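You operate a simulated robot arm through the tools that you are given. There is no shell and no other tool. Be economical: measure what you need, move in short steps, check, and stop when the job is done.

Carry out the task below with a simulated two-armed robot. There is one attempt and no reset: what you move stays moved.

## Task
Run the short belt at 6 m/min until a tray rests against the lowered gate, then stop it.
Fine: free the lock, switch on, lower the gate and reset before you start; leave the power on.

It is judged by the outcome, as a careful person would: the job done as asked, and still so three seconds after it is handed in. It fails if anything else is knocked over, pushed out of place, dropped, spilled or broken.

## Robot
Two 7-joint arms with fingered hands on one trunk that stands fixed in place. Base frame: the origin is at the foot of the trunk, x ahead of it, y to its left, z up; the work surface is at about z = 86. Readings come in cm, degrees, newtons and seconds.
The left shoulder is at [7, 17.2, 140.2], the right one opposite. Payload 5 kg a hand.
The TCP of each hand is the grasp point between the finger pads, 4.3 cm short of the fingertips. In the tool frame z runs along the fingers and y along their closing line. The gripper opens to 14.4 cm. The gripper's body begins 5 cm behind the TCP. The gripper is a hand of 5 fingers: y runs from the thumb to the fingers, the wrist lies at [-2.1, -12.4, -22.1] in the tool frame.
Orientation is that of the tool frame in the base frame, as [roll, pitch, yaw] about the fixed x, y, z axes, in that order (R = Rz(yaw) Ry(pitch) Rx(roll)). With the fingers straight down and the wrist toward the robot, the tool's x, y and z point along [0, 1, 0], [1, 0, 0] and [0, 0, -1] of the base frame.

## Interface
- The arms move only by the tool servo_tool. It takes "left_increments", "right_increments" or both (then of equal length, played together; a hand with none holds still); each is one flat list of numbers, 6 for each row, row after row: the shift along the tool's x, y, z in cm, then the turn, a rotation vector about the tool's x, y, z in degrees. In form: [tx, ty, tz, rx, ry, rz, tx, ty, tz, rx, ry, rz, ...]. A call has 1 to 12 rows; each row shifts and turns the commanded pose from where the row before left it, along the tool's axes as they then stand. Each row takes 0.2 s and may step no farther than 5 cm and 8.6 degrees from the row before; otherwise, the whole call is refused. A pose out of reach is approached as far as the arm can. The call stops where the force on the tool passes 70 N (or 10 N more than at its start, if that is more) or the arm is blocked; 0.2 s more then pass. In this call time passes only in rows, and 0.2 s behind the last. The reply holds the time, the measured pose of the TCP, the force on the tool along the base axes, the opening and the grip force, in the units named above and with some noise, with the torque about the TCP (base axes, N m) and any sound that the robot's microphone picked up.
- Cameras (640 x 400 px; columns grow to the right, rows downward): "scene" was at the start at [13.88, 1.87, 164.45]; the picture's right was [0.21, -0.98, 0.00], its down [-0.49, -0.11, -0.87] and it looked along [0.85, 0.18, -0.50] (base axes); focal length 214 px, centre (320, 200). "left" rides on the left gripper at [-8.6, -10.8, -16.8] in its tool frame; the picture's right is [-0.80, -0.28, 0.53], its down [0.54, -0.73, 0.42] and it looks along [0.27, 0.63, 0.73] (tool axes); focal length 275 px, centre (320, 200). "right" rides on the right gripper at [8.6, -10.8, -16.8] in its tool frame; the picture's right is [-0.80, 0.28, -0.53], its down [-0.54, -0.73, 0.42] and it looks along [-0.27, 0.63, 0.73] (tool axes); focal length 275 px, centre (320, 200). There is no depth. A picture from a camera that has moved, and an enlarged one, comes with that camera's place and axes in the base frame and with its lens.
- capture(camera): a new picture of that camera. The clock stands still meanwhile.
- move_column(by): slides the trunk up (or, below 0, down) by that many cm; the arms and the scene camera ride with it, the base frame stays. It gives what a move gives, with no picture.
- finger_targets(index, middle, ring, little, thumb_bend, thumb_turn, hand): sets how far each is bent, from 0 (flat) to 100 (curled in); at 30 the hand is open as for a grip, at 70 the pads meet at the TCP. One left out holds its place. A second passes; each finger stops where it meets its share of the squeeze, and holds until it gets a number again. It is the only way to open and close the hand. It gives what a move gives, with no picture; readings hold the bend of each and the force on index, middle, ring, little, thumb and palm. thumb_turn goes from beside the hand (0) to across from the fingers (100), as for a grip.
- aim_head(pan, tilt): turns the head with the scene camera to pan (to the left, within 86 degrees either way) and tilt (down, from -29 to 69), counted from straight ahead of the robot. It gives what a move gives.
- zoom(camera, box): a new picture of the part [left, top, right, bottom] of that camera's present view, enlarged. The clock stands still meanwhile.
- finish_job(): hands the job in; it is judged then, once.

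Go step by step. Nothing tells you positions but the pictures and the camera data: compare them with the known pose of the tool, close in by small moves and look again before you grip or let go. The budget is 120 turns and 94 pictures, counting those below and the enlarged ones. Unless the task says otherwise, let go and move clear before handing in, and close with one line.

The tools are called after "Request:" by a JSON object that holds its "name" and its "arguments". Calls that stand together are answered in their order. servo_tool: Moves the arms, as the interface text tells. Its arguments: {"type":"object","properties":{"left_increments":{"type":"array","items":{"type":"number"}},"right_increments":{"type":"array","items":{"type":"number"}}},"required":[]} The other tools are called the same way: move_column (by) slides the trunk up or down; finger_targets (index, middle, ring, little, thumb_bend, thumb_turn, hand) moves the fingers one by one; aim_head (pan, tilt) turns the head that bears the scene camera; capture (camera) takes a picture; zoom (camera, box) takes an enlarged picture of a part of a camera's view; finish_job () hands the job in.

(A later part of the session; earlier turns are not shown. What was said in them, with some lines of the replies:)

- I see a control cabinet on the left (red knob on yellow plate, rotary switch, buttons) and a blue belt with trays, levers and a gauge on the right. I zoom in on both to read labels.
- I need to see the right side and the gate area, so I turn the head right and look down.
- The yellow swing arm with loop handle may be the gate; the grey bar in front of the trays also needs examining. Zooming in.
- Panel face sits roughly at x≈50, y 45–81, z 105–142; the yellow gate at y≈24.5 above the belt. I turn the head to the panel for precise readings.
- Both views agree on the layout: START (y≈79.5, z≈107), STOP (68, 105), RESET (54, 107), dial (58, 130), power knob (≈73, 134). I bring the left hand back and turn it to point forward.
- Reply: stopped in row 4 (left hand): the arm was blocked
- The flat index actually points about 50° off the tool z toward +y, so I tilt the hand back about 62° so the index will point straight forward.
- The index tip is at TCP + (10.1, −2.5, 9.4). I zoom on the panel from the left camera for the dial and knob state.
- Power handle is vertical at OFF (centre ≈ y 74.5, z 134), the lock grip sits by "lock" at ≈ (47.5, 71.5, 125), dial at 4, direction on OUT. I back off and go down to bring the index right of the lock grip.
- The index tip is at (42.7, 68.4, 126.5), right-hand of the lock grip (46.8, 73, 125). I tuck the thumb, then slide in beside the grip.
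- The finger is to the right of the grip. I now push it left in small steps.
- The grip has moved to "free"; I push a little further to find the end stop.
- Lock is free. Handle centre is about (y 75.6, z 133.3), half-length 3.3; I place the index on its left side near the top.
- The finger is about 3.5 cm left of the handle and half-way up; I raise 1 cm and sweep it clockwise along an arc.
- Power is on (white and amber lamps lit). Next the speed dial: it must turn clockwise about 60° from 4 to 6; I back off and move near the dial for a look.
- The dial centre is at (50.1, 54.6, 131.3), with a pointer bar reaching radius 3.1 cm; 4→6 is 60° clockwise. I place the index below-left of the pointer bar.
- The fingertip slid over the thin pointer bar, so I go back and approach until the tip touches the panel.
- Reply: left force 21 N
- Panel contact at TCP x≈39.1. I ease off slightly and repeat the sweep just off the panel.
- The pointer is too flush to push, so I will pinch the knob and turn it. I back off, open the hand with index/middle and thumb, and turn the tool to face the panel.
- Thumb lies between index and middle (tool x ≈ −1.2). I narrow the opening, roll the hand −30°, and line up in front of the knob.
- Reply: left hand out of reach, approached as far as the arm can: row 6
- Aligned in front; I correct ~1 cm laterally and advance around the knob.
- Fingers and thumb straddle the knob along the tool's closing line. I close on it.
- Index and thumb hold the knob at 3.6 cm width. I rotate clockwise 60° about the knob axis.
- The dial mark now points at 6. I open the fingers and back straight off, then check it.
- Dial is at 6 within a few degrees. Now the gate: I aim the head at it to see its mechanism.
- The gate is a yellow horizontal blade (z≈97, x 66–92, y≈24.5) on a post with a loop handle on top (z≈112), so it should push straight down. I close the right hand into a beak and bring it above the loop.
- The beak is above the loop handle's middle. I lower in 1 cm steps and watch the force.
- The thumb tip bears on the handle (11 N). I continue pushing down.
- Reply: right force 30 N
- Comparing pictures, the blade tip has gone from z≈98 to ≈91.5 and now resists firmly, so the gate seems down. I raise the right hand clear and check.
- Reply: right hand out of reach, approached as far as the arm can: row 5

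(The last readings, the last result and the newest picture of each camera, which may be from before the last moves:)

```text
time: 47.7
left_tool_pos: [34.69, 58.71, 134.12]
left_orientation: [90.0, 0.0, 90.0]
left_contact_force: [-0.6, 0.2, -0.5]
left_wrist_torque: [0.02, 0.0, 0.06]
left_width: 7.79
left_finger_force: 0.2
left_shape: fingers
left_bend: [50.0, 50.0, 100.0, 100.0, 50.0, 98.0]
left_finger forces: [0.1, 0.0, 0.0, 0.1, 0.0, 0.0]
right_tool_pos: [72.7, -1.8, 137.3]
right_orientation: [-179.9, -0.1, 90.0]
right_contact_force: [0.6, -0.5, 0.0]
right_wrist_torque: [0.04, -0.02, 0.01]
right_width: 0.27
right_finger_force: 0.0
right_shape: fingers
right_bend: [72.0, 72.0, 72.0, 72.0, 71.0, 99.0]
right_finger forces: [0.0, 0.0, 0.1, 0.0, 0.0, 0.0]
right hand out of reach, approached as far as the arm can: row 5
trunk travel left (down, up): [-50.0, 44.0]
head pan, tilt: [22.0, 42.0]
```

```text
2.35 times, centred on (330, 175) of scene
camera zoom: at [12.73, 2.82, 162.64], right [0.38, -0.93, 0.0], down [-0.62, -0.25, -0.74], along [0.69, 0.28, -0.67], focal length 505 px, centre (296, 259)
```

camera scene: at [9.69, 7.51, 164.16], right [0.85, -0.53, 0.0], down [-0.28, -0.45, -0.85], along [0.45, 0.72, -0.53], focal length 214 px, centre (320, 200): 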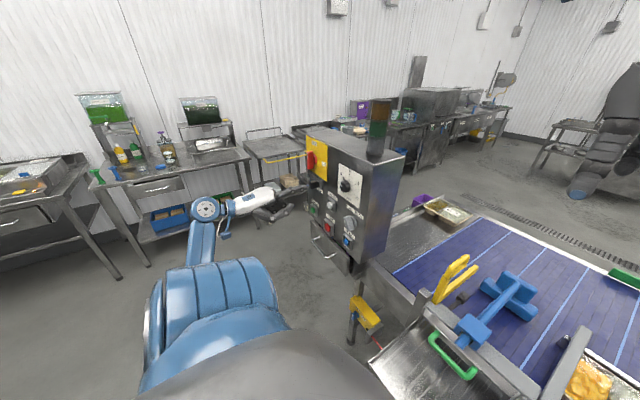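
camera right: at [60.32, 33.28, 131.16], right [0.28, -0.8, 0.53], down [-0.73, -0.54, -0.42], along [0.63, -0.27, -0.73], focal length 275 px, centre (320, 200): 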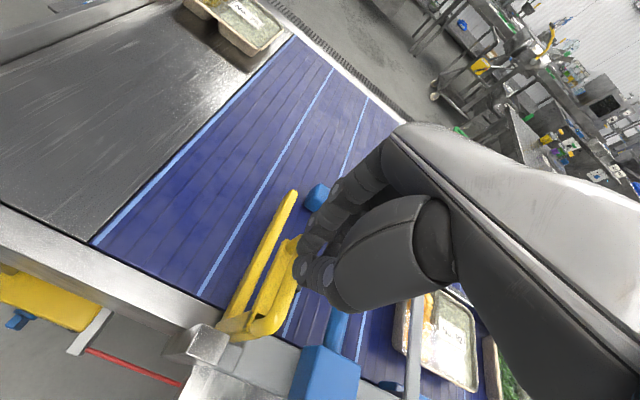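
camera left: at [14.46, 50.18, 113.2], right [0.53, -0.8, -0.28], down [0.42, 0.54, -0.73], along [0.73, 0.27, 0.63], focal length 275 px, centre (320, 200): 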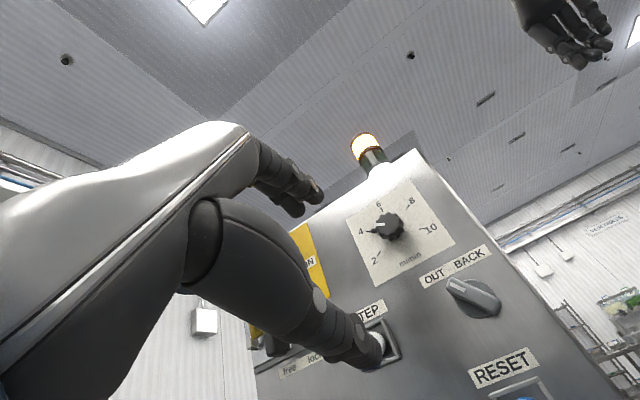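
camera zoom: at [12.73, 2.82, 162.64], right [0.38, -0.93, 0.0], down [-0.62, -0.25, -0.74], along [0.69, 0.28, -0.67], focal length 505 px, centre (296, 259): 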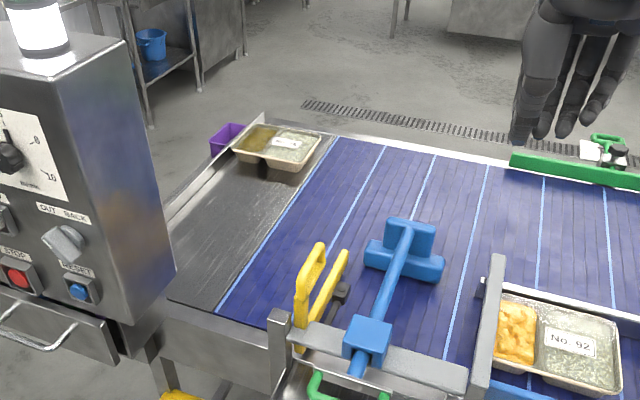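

The gate is down (blade ≈ z 89, handle ≈ z 105). Now I form the left pointing finger again, slightly downward, and go to the RESET button at about (49, 52, 109.6).

Request:
{"name": "finger_targets", "arguments": {"hand": "left", "index": 0, "middle": 100, "ring": 100, "little": 100, "thumb_bend": 100, "thumb_turn": 100}}

Request:
{"name": "servo_tool", "arguments": {"left_increments": [3, 0, -2, 0, 0, 0, 0, 0, 0, 8.12, 0, 0, 0, 0, 0, 8.12, 0, 0, 0, 0, 0, 8.12, 0, 0, 0, 0, 0, 8.12, 0, 0, 0, 0, 0, 8.12, 0, 0, 0, 0, 0, 8.12, 0, 0, 0, 0, 0, 8.12, 0, 0, 0, 0, 0, 8.12, 0, 0]}}

Request:
{"name": "servo_tool", "arguments": {"left_increments": [0, -1.836, 3.93, 0, 0, 0, 0, -1.836, 3.93, 0, 0, 0, 0, -1.836, 3.93, 0, 0, 0, 0, -1.836, 3.93, 0, 0, 0, 0, -1.836, 3.93, 0, 0, 0, 0, -1.836, 3.93, 0, 0, 0, 0, -1.836, 3.93, 0, 0, 0, -3.85, 0, 0, 0, 0, 0, -3.85, 0, 0, 0, 0, 0]}}

Request:
{"name": "aim_head", "arguments": {"pan": 45, "tilt": 38}}

Request:
{"name": "capture", "arguments": {"camera": "scene"}}

Request:
{"name": "capture", "arguments": {"camera": "left"}}

```text
time: 48.7
left_tool_pos: [34.74, 58.89, 134.03]
left_orientation: [90.1, 0.0, 90.1]
left_contact_force: [-0.7, 0.3, 0.0]
left_wrist_torque: [-0.07, -0.02, 0.02]
left_width: 6.94
left_finger_force: 0.1
left_shape: fingers
left_bend: [0.0, 93.0, 100.0, 100.0, 100.0, 100.0]
left_finger forces: [0.1, 0.0, 0.0, 0.0, 0.1, 0.0]
right_tool_pos: [72.83, -1.57, 137.35]
right_orientation: [-179.9, 0.0, 90.0]
right_contact_force: [0.0, 0.6, -0.1]
right_wrist_torque: [0.01, 0.0, -0.01]
right_width: 0.26
right_finger_force: 0.0
right_shape: fingers
right_bend: [72.0, 72.0, 72.0, 72.0, 71.0, 99.0]
right_finger forces: [0.0, 0.1, 0.0, 0.0, 0.1, 0.0]
trunk travel left (down, up): [-50.0, 44.0]
head pan, tilt: [22.0, 42.0]
```

```text
time: 50.7
left_tool_pos: [32.92, 62.01, 133.95]
left_orientation: [155.2, 0.0, 90.0]
left_contact_force: [-1.5, -0.2, 0.2]
left_wrist_torque: [0.0, 0.02, 0.0]
left_width: 7.03
left_finger_force: 0.0
left_shape: fingers
left_bend: [0.0, 100.0, 100.0, 100.0, 100.0, 100.0]
left_finger forces: [0.0, 0.1, 0.0, 0.0, 0.0, 0.0]
right_tool_pos: [72.9, -1.49, 137.16]
right_orientation: [-180.0, 0.0, 90.0]
right_contact_force: [0.5, 0.0, 0.2]
right_wrist_torque: [0.01, 0.06, 0.01]
right_width: 0.27
right_finger_force: 0.0
right_shape: fingers
right_bend: [72.0, 72.0, 72.0, 72.0, 71.0, 99.0]
right_finger forces: [0.1, 0.0, 0.1, 0.0, 0.0, 0.0]
trunk travel left (down, up): [-50.0, 44.0]
head pan, tilt: [22.0, 42.0]
```

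```text
time: 52.7
left_tool_pos: [33.01, 53.99, 103.63]
left_orientation: [155.1, -0.1, 90.0]
left_contact_force: [0.0, -1.6, 0.8]
left_wrist_torque: [0.07, 0.01, 0.01]
left_width: 7.02
left_finger_force: 0.0
left_shape: fingers
left_bend: [0.0, 100.0, 100.0, 100.0, 100.0, 100.0]
left_finger forces: [0.0, 0.1, 0.0, 0.0, 0.0, 0.0]
right_tool_pos: [72.81, -1.77, 137.41]
right_orientation: [-180.0, -0.1, 89.9]
right_contact_force: [-0.4, -0.4, 0.1]
right_wrist_torque: [0.06, -0.02, 0.01]
right_width: 0.26
right_finger_force: 0.1
right_shape: fingers
right_bend: [72.0, 72.0, 72.0, 72.0, 71.0, 99.0]
right_finger forces: [0.0, 0.0, 0.0, 0.0, 0.0, 0.0]
trunk travel left (down, up): [-50.0, 44.0]
head pan, tilt: [22.0, 42.0]
```

```text
time: 53.6
left_tool_pos: [33.0, 54.37, 103.59]
left_orientation: [155.0, 0.0, 89.9]
left_contact_force: [-0.1, -0.4, 0.4]
left_wrist_torque: [-0.02, -0.01, -0.03]
left_width: 7.02
left_finger_force: 0.0
left_shape: fingers
left_bend: [0.0, 100.0, 100.0, 100.0, 100.0, 100.0]
left_finger forces: [0.0, 0.0, 0.0, 0.0, 0.1, 0.0]
right_tool_pos: [72.82, -1.54, 137.24]
right_orientation: [179.9, 0.1, 90.1]
right_contact_force: [0.2, -0.1, 0.7]
right_wrist_torque: [0.01, 0.01, 0.01]
right_width: 0.26
right_finger_force: 0.0
right_shape: fingers
right_bend: [72.0, 72.0, 72.0, 72.0, 71.0, 99.0]
right_finger forces: [0.0, 0.0, 0.1, 0.0, 0.0, 0.0]
trunk travel left (down, up): [-50.0, 44.0]
head pan, tilt: [45.0, 38.0]
```

```text
32 pictures are left
camera scene: at [11.16, 6.09, 163.21], right [0.71, -0.71, 0.0], down [-0.44, -0.44, -0.79], along [0.56, 0.56, -0.62], focal length 214 px, centre (320, 200)
```

scene: 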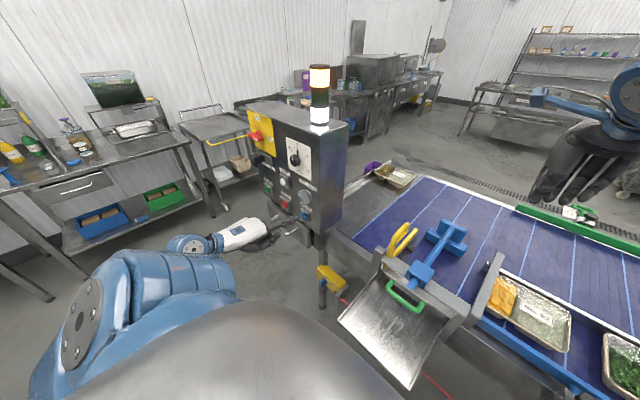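

```text
31 pictures are left
camera left: at [16.13, 45.75, 114.04], right [-0.03, -0.8, -0.6], down [-0.48, 0.54, -0.69], along [0.88, 0.27, -0.4], focal length 275 px, centre (320, 200)
```

left: 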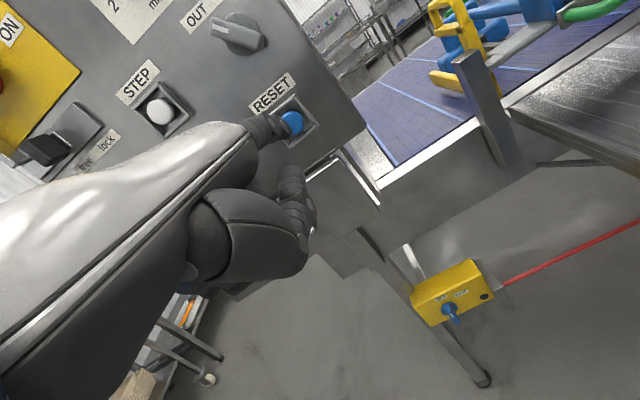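

Request:
{"name": "zoom", "arguments": {"camera": "left", "box": [220, 60, 360, 220]}}

Request:
{"name": "zoom", "arguments": {"camera": "scene", "box": [240, 140, 340, 260]}}

```text
2.50 times, centred on (290, 140) of left
camera zoom: at [16.13, 45.75, 114.04], right [-0.03, -0.8, -0.6], down [-0.48, 0.54, -0.69], along [0.88, 0.27, -0.4], focal length 688 px, centre (395, 350)
```

zoom: 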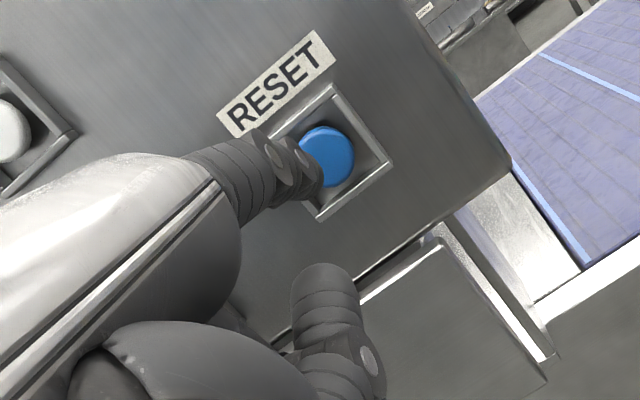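

```text
3.33 times, centred on (290, 200) of scene
camera zoom: at [11.16, 6.09, 163.21], right [0.71, -0.71, 0.0], down [-0.44, -0.44, -0.79], along [0.56, 0.56, -0.62], focal length 715 px, centre (420, 200)
```

zoom: 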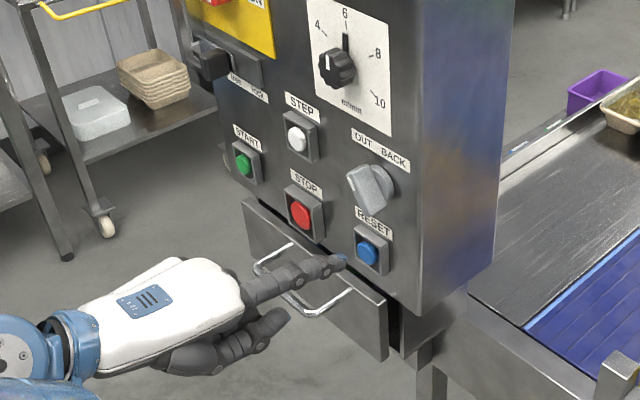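

Tip (45.6, 52.5, 109.7), RESET (49, 52.1, 109.4): aligned. I press it and withdraw.

Request:
{"name": "servo_tool", "arguments": {"left_increments": [-0.4, 0.78, 0.69, 0, 0, 0, 0, 0.906, 0.423, 0, 0, 0, 0, 0.906, 0.423, 0, 0, 0, 0, 0.45, 0.21, 0, 0, 0, 0, 0.36, 0.17, 0, 0, 0]}}

```text
time: 54.8
left_tool_pos: [36.04, 53.8, 103.74]
left_orientation: [154.7, -0.1, 89.9]
left_contact_force: [-50.3, -2.0, 9.2]
left_wrist_torque: [-0.02, -4.53, -0.8]
left_width: 6.9
left_finger_force: 25.2
left_shape: fingers
left_bend: [0.0, 100.0, 100.0, 100.0, 100.0, 100.0]
left_finger forces: [50.3, 0.2, 0.0, 0.0, 0.1, 0.0]
right_tool_pos: [71.97, -1.61, 137.66]
right_orientation: [179.7, 0.0, 90.1]
right_contact_force: [0.2, 0.2, 0.1]
right_wrist_torque: [-0.01, 0.03, -0.02]
right_width: 0.25
right_finger_force: 0.1
right_shape: fingers
right_bend: [72.0, 72.0, 72.0, 72.0, 71.0, 99.0]
right_finger forces: [0.0, 0.0, 0.1, 0.0, 0.1, 0.0]
trunk travel left (down, up): [-50.0, 44.0]
head pan, tilt: [45.0, 38.0]
heard: click
```

Reset clicked. I withdraw, check the lamps, and move over toward START.

Request:
{"name": "servo_tool", "arguments": {"left_increments": [0, -2, -0.94, 0, 0, 0, 0, -2, -0.94, 0, 0, 0, 4.9, 1.27, -2.72, 0, 0, 0, 5, 0, 0, 0, 0, 0, 5, 0, 0, 0, 0, 0, 5, 0, 0, 0, 0, 0, 4.5, -1.27, 2.72, 0, 0, 0]}}

Request:
{"name": "capture", "arguments": {"camera": "left"}}

Request:
{"name": "zoom", "arguments": {"camera": "scene", "box": [220, 50, 360, 250]}}

```text
refused: row 3 steps farther than a row can; nothing moved
```

```text
28 pictures are left
camera left: at [19.17, 45.32, 114.01], right [-0.03, -0.8, -0.6], down [-0.48, 0.54, -0.69], along [0.88, 0.27, -0.39], focal length 275 px, centre (320, 200)
```

left: 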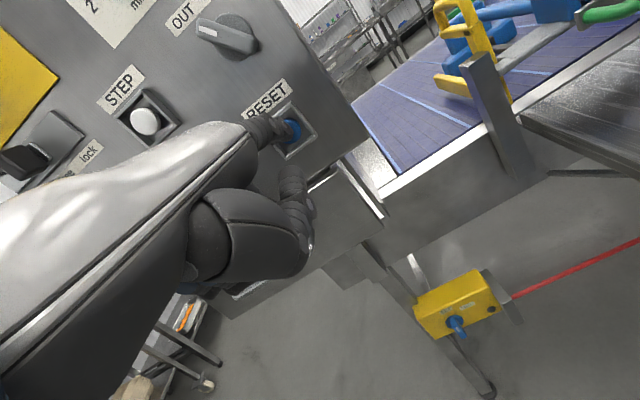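

```text
2.00 times, centred on (290, 150) of scene
camera zoom: at [10.17, 6.0, 163.3], right [0.71, -0.71, 0.0], down [-0.43, -0.44, -0.79], along [0.56, 0.56, -0.61], focal length 429 px, centre (380, 300)
```

zoom: 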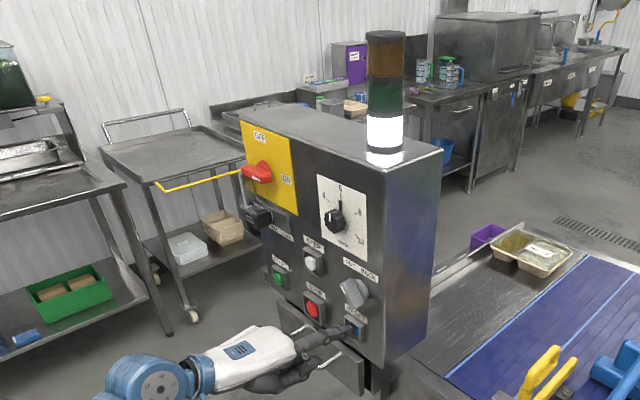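

Amber went out, so the reset took. I redo the withdrawal with shorter steps and go to START, and aim the head so it sees the trays, gate and panel.

Request:
{"name": "servo_tool", "arguments": {"left_increments": [0, -2, -0.94, 0, 0, 0, 0, -2.3, -1.07, 0, 0, 0, 3.9, 1.27, -2.72, 0, 0, 0, 4.9, 0, 0, 0, 0, 0, 4.9, 0, 0, 0, 0, 0, 4.9, 0, 0, 0, 0, 0, 3.9, -1.27, 2.72, 0, 0, 0, 2, 0, 0, 0, 0, 0]}}

Request:
{"name": "aim_head", "arguments": {"pan": 26, "tilt": 40}}

Request:
{"name": "capture", "arguments": {"camera": "scene"}}

Request:
{"name": "zoom", "arguments": {"camera": "left", "box": [220, 60, 500, 260]}}

```text
time: 56.6
left_tool_pos: [31.83, 78.28, 103.31]
left_orientation: [155.1, -0.1, 89.9]
left_contact_force: [0.4, -0.3, -0.5]
left_wrist_torque: [0.04, 0.02, 0.0]
left_width: 7.05
left_finger_force: 0.2
left_shape: fingers
left_bend: [0.0, 100.0, 100.0, 100.0, 100.0, 100.0]
left_finger forces: [0.0, 0.0, 0.1, 0.0, 0.1, 0.0]
right_tool_pos: [72.67, -1.41, 137.39]
right_orientation: [180.0, 0.0, 90.0]
right_contact_force: [-0.2, 0.3, 0.1]
right_wrist_torque: [0.01, -0.02, -0.04]
right_width: 0.23
right_finger_force: 0.1
right_shape: fingers
right_bend: [72.0, 72.0, 72.0, 72.0, 71.0, 99.0]
right_finger forces: [0.0, 0.0, 0.1, 0.0, 0.0, 0.1]
trunk travel left (down, up): [-50.0, 44.0]
head pan, tilt: [45.0, 38.0]
```

```text
time: 57.4
left_tool_pos: [31.84, 78.31, 103.22]
left_orientation: [155.1, 0.1, 89.8]
left_contact_force: [0.5, -0.8, 0.2]
left_wrist_torque: [-0.02, 0.01, 0.01]
left_width: 7.06
left_finger_force: 0.2
left_shape: fingers
left_bend: [0.0, 100.0, 100.0, 100.0, 100.0, 100.0]
left_finger forces: [0.0, 0.0, 0.1, 0.0, 0.0, 0.0]
right_tool_pos: [72.65, -1.52, 137.43]
right_orientation: [-179.9, -0.1, 90.0]
right_contact_force: [-1.0, 0.1, 0.2]
right_wrist_torque: [-0.02, 0.04, 0.0]
right_width: 0.28
right_finger_force: 0.0
right_shape: fingers
right_bend: [72.0, 72.0, 72.0, 72.0, 71.0, 99.0]
right_finger forces: [0.0, 0.1, 0.0, 0.0, 0.0, 0.1]
trunk travel left (down, up): [-50.0, 44.0]
head pan, tilt: [26.0, 40.0]
```

```text
26 pictures are left
camera scene: at [12.68, 3.68, 162.92], right [0.44, -0.9, 0.0], down [-0.58, -0.28, -0.77], along [0.69, 0.34, -0.64], focal length 214 px, centre (320, 200)
```

scene: 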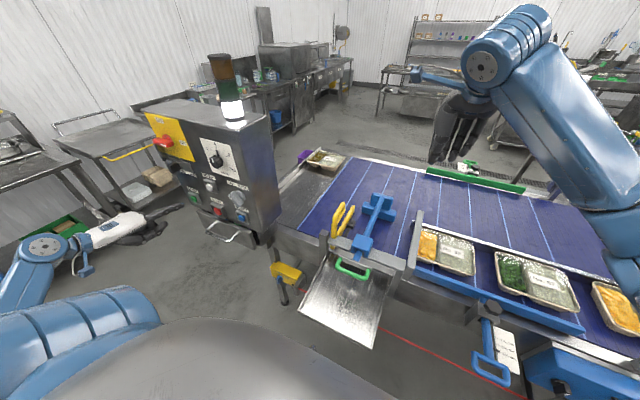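

```text
2.00 times, centred on (360, 160) of left
camera zoom: at [15.04, 69.81, 113.74], right [-0.03, -0.8, -0.6], down [-0.48, 0.54, -0.69], along [0.88, 0.27, -0.4], focal length 551 px, centre (240, 280)
```

zoom: 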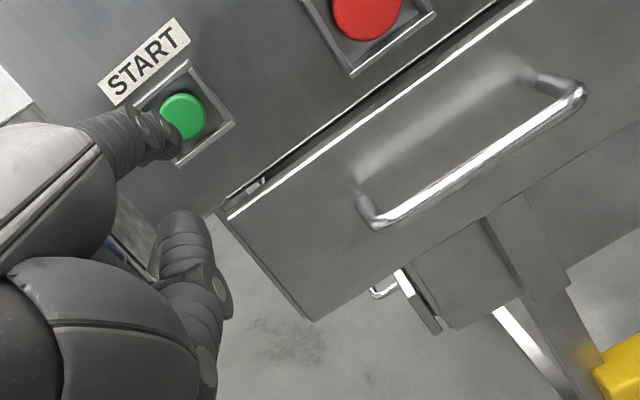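

START is straight ahead of the tip. In one call I press START, withdraw, and slide over to hover in front of STOP.

Request:
{"name": "servo_tool", "arguments": {"left_increments": [0, 1.36, 0.635, 0, 0, 0, 0, 1.36, 0.635, 0, 0, 0, 0, 0.906, 0.423, 0, 0, 0, 0, 0.54, 0.25, 0, 0, 0, 0, -2.72, -1.27, 0, 0, 0, -4, 0, 0, 0, 0, 0, -4, 0, 0, 0, 0, 0, -4, -0.59, 1.27, 0, 0, 0]}}

Request:
{"name": "capture", "arguments": {"camera": "scene"}}

```text
time: 59.2
left_tool_pos: [33.4, 66.34, 102.05]
left_orientation: [155.0, 0.0, 89.9]
left_contact_force: [0.4, -0.7, 0.0]
left_wrist_torque: [0.03, 0.04, -0.02]
left_width: 7.02
left_finger_force: 0.0
left_shape: fingers
left_bend: [0.0, 100.0, 100.0, 100.0, 100.0, 100.0]
left_finger forces: [0.0, 0.1, 0.0, 0.0, 0.0, 0.0]
right_tool_pos: [72.75, -1.63, 137.37]
right_orientation: [179.9, -0.1, 90.0]
right_contact_force: [0.3, 0.0, 0.8]
right_wrist_torque: [0.02, 0.01, 0.0]
right_width: 0.26
right_finger_force: 0.0
right_shape: fingers
right_bend: [72.0, 72.0, 72.0, 72.0, 71.0, 99.0]
right_finger forces: [0.0, 0.0, 0.0, 0.0, 0.0, 0.1]
trunk travel left (down, up): [-50.0, 44.0]
head pan, tilt: [26.0, 40.0]
heard: click
```

```text
24 pictures are left
camera scene: at [12.66, 3.55, 162.93], right [0.44, -0.9, 0.0], down [-0.58, -0.28, -0.77], along [0.69, 0.34, -0.64], focal length 214 px, centre (320, 200)
```

scene: 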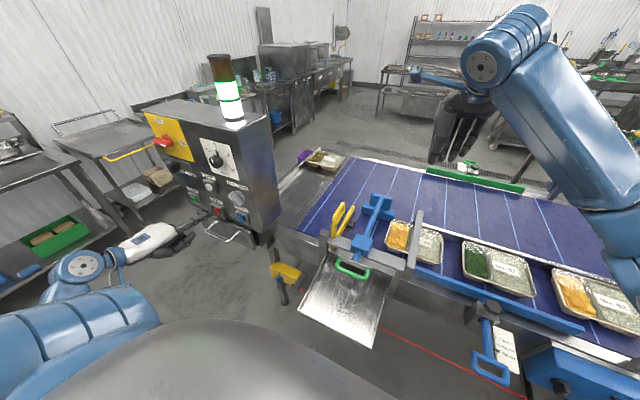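

Belt runs (green lamp), the tray has passed under the bar, about 19 cm short of the gate. I wait 1.2 s while easing nearer to STOP.

Request:
{"name": "servo_tool", "arguments": {"left_increments": [0, 0.6, 0.28, 0, 0, 0, 0, 0, 0, 0, 0, 0, 0, 0, 0, 0, 0, 0, 0, 0, 0, 0, 0, 0, 0, 0, 0, 0, 0, 0]}}

Request:
{"name": "zoom", "arguments": {"camera": "scene", "box": [310, 170, 430, 270]}}

Request:
{"name": "zoom", "arguments": {"camera": "left", "box": [220, 60, 420, 220]}}

```text
time: 60.4
left_tool_pos: [34.12, 66.47, 101.9]
left_orientation: [155.0, 0.0, 89.9]
left_contact_force: [0.6, -0.3, 0.2]
left_wrist_torque: [0.04, -0.01, -0.02]
left_width: 7.05
left_finger_force: 0.0
left_shape: fingers
left_bend: [0.0, 100.0, 100.0, 100.0, 100.0, 100.0]
left_finger forces: [0.1, 0.0, 0.0, 0.0, 0.1, 0.0]
right_tool_pos: [72.67, -1.51, 137.4]
right_orientation: [-180.0, 0.1, 90.0]
right_contact_force: [-0.5, 0.2, 0.0]
right_wrist_torque: [-0.04, -0.02, 0.01]
right_width: 0.27
right_finger_force: 0.1
right_shape: fingers
right_bend: [72.0, 72.0, 72.0, 72.0, 71.0, 99.0]
right_finger forces: [0.0, 0.0, 0.0, 0.1, 0.0, 0.0]
trunk travel left (down, up): [-50.0, 44.0]
head pan, tilt: [26.0, 40.0]
```

```text
4.00 times, centred on (370, 220) of scene
camera zoom: at [12.66, 3.65, 162.92], right [0.44, -0.9, 0.0], down [-0.58, -0.28, -0.77], along [0.69, 0.34, -0.64], focal length 858 px, centre (120, 120)
```

zoom: 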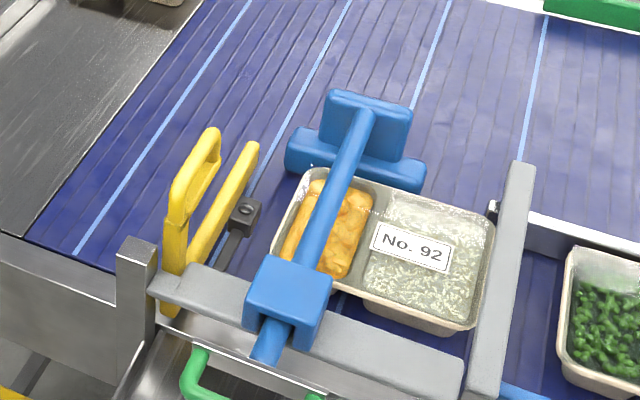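

```text
2.50 times, centred on (320, 140) of left
camera zoom: at [17.29, 57.88, 112.38], right [-0.03, -0.8, -0.6], down [-0.48, 0.54, -0.69], along [0.88, 0.27, -0.4], focal length 688 px, centre (320, 350)
```

zoom: 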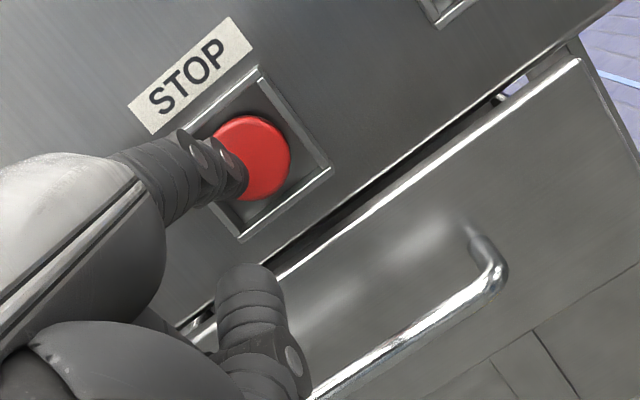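

The tray is about 7 cm from the gate blade; I wait 0.8 s more and look.

Request:
{"name": "servo_tool", "arguments": {"left_increments": [0, 0, 0, 0, 0, 0, 0, 0, 0, 0, 0, 0, 0, 0, 0, 0, 0, 0]}}

Request:
{"name": "zoom", "arguments": {"camera": "scene", "box": [310, 170, 430, 270]}}

```text
time: 61.2
left_tool_pos: [34.15, 66.46, 101.93]
left_orientation: [155.0, -0.1, 89.9]
left_contact_force: [-0.3, -0.5, 0.1]
left_wrist_torque: [0.01, 0.01, 0.03]
left_width: 7.03
left_finger_force: 0.0
left_shape: fingers
left_bend: [0.0, 100.0, 100.0, 100.0, 100.0, 100.0]
left_finger forces: [0.0, 0.0, 0.0, 0.0, 0.1, 0.0]
right_tool_pos: [72.75, -1.42, 137.3]
right_orientation: [-180.0, 0.1, 90.0]
right_contact_force: [-0.3, -0.3, 0.1]
right_wrist_torque: [0.02, -0.02, 0.04]
right_width: 0.27
right_finger_force: 0.1
right_shape: fingers
right_bend: [72.0, 72.0, 72.0, 72.0, 71.0, 99.0]
right_finger forces: [0.1, 0.0, 0.0, 0.1, 0.0, 0.1]
trunk travel left (down, up): [-50.0, 44.0]
head pan, tilt: [26.0, 40.0]
```

```text
4.00 times, centred on (370, 220) of scene
camera zoom: at [12.68, 3.68, 162.92], right [0.44, -0.9, 0.0], down [-0.58, -0.28, -0.77], along [0.69, 0.34, -0.64], focal length 858 px, centre (120, 120)
```

zoom: 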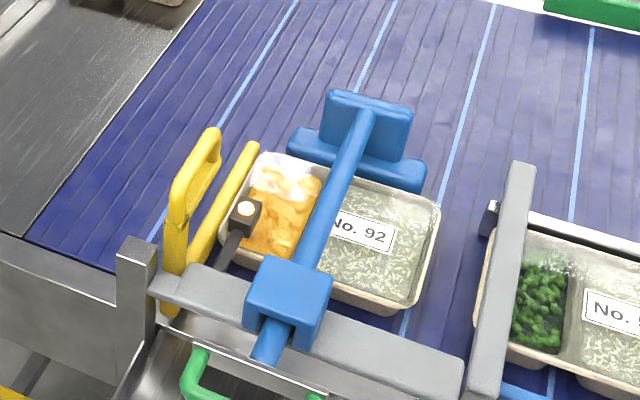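

The sensor is lit and the tray is at the gate, so I press STOP now.

Request:
{"name": "servo_tool", "arguments": {"left_increments": [0, 0.9, 0.42, 0, 0, 0, 0, 0.9, 0.42, 0, 0, 0, 0, 0.54, 0.25, 0, 0, 0]}}

Request:
{"name": "zoom", "arguments": {"camera": "scene", "box": [180, 40, 460, 270]}}

```text
time: 62.0
left_tool_pos: [36.17, 66.36, 102.18]
left_orientation: [154.8, -0.1, 90.0]
left_contact_force: [-51.4, -1.5, 9.4]
left_wrist_torque: [-0.01, -4.53, -0.81]
left_width: 6.84
left_finger_force: 25.3
left_shape: fingers
left_bend: [1.0, 100.0, 100.0, 100.0, 100.0, 100.0]
left_finger forces: [51.0, 0.0, 0.1, 0.0, 0.0, 0.0]
right_tool_pos: [71.92, -1.65, 137.78]
right_orientation: [179.6, -0.1, 90.0]
right_contact_force: [0.0, -0.7, 0.4]
right_wrist_torque: [-0.01, 0.01, 0.0]
right_width: 0.26
right_finger_force: 0.1
right_shape: fingers
right_bend: [72.0, 72.0, 72.0, 72.0, 71.0, 99.0]
right_finger forces: [0.0, 0.0, 0.0, 0.1, 0.0, 0.0]
trunk travel left (down, up): [-50.0, 44.0]
head pan, tilt: [26.0, 40.0]
heard: click
```

```text
1.74 times, centred on (320, 155) of scene
camera zoom: at [11.66, 3.62, 163.01], right [0.44, -0.9, 0.0], down [-0.57, -0.28, -0.77], along [0.69, 0.34, -0.64], focal length 373 px, centre (320, 278)
```

zoom: 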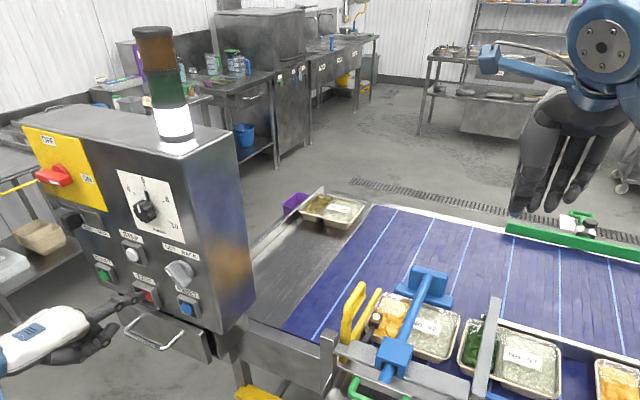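

Green lamp is out and the belt has stopped. I withdraw the left hand and check the tray against the gate.

Request:
{"name": "servo_tool", "arguments": {"left_increments": [0, -2.3, -1.07, 0, 0, 0, 0, -2.5, -1.17, 0, 0, 0, 0, -2.5, -1.17, 0, 0, 0]}}

Request:
{"name": "zoom", "arguments": {"camera": "scene", "box": [310, 170, 430, 270]}}

Request:
{"name": "capture", "arguments": {"camera": "scene"}}

```text
time: 62.8
left_tool_pos: [28.68, 66.31, 102.01]
left_orientation: [155.0, 0.1, 89.8]
left_contact_force: [0.7, -0.4, 0.1]
left_wrist_torque: [0.03, 0.08, 0.0]
left_width: 7.02
left_finger_force: 0.1
left_shape: fingers
left_bend: [0.0, 100.0, 100.0, 100.0, 100.0, 100.0]
left_finger forces: [0.0, 0.1, 0.1, 0.0, 0.0, 0.1]
right_tool_pos: [72.58, -1.58, 137.35]
right_orientation: [179.9, 0.0, 89.9]
right_contact_force: [0.3, -0.3, 0.2]
right_wrist_torque: [0.08, -0.03, 0.03]
right_width: 0.26
right_finger_force: 0.0
right_shape: fingers
right_bend: [72.0, 72.0, 72.0, 72.0, 71.0, 99.0]
right_finger forces: [0.0, 0.1, 0.0, 0.0, 0.0, 0.0]
trunk travel left (down, up): [-50.0, 44.0]
head pan, tilt: [26.0, 40.0]
```

```text
4.00 times, centred on (370, 220) of scene
camera zoom: at [12.52, 3.66, 162.93], right [0.44, -0.9, 0.0], down [-0.58, -0.28, -0.77], along [0.69, 0.34, -0.64], focal length 858 px, centre (120, 120)
```

zoom: 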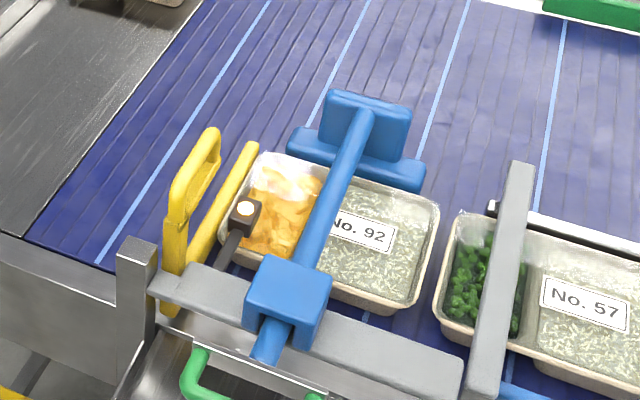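

```text
18 pictures are left
camera scene: at [12.52, 3.66, 162.93], right [0.44, -0.9, 0.0], down [-0.58, -0.28, -0.77], along [0.69, 0.34, -0.64], focal length 214 px, centre (320, 200)
```

scene: 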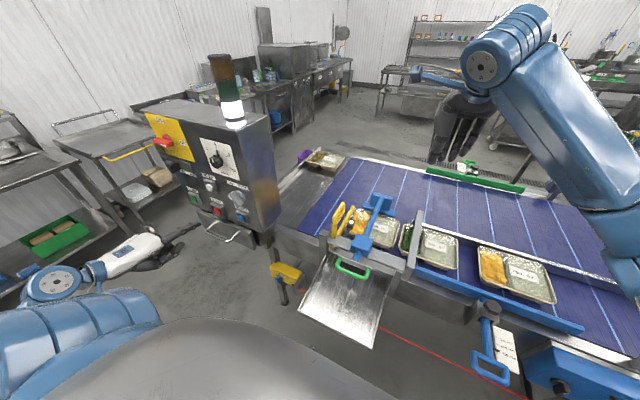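

Tray No. 92 is resting against the lowered gate; it did not move while tray 57 kept coming. The belt has stopped, the white power lamp is on and the dial is at 6. Both hands are clear, so I hand the job in.

Request:
{"name": "finish_job", "arguments": {}}

```text
The job is handed in.
```

The belt ran with the dial set at 6 m/min until tray No. 92 came to rest against the lowered gate, then I stopped it and left the power on. I set the speed by the dial mark alone, to within a few degrees, and did not check it against the speed gauge.
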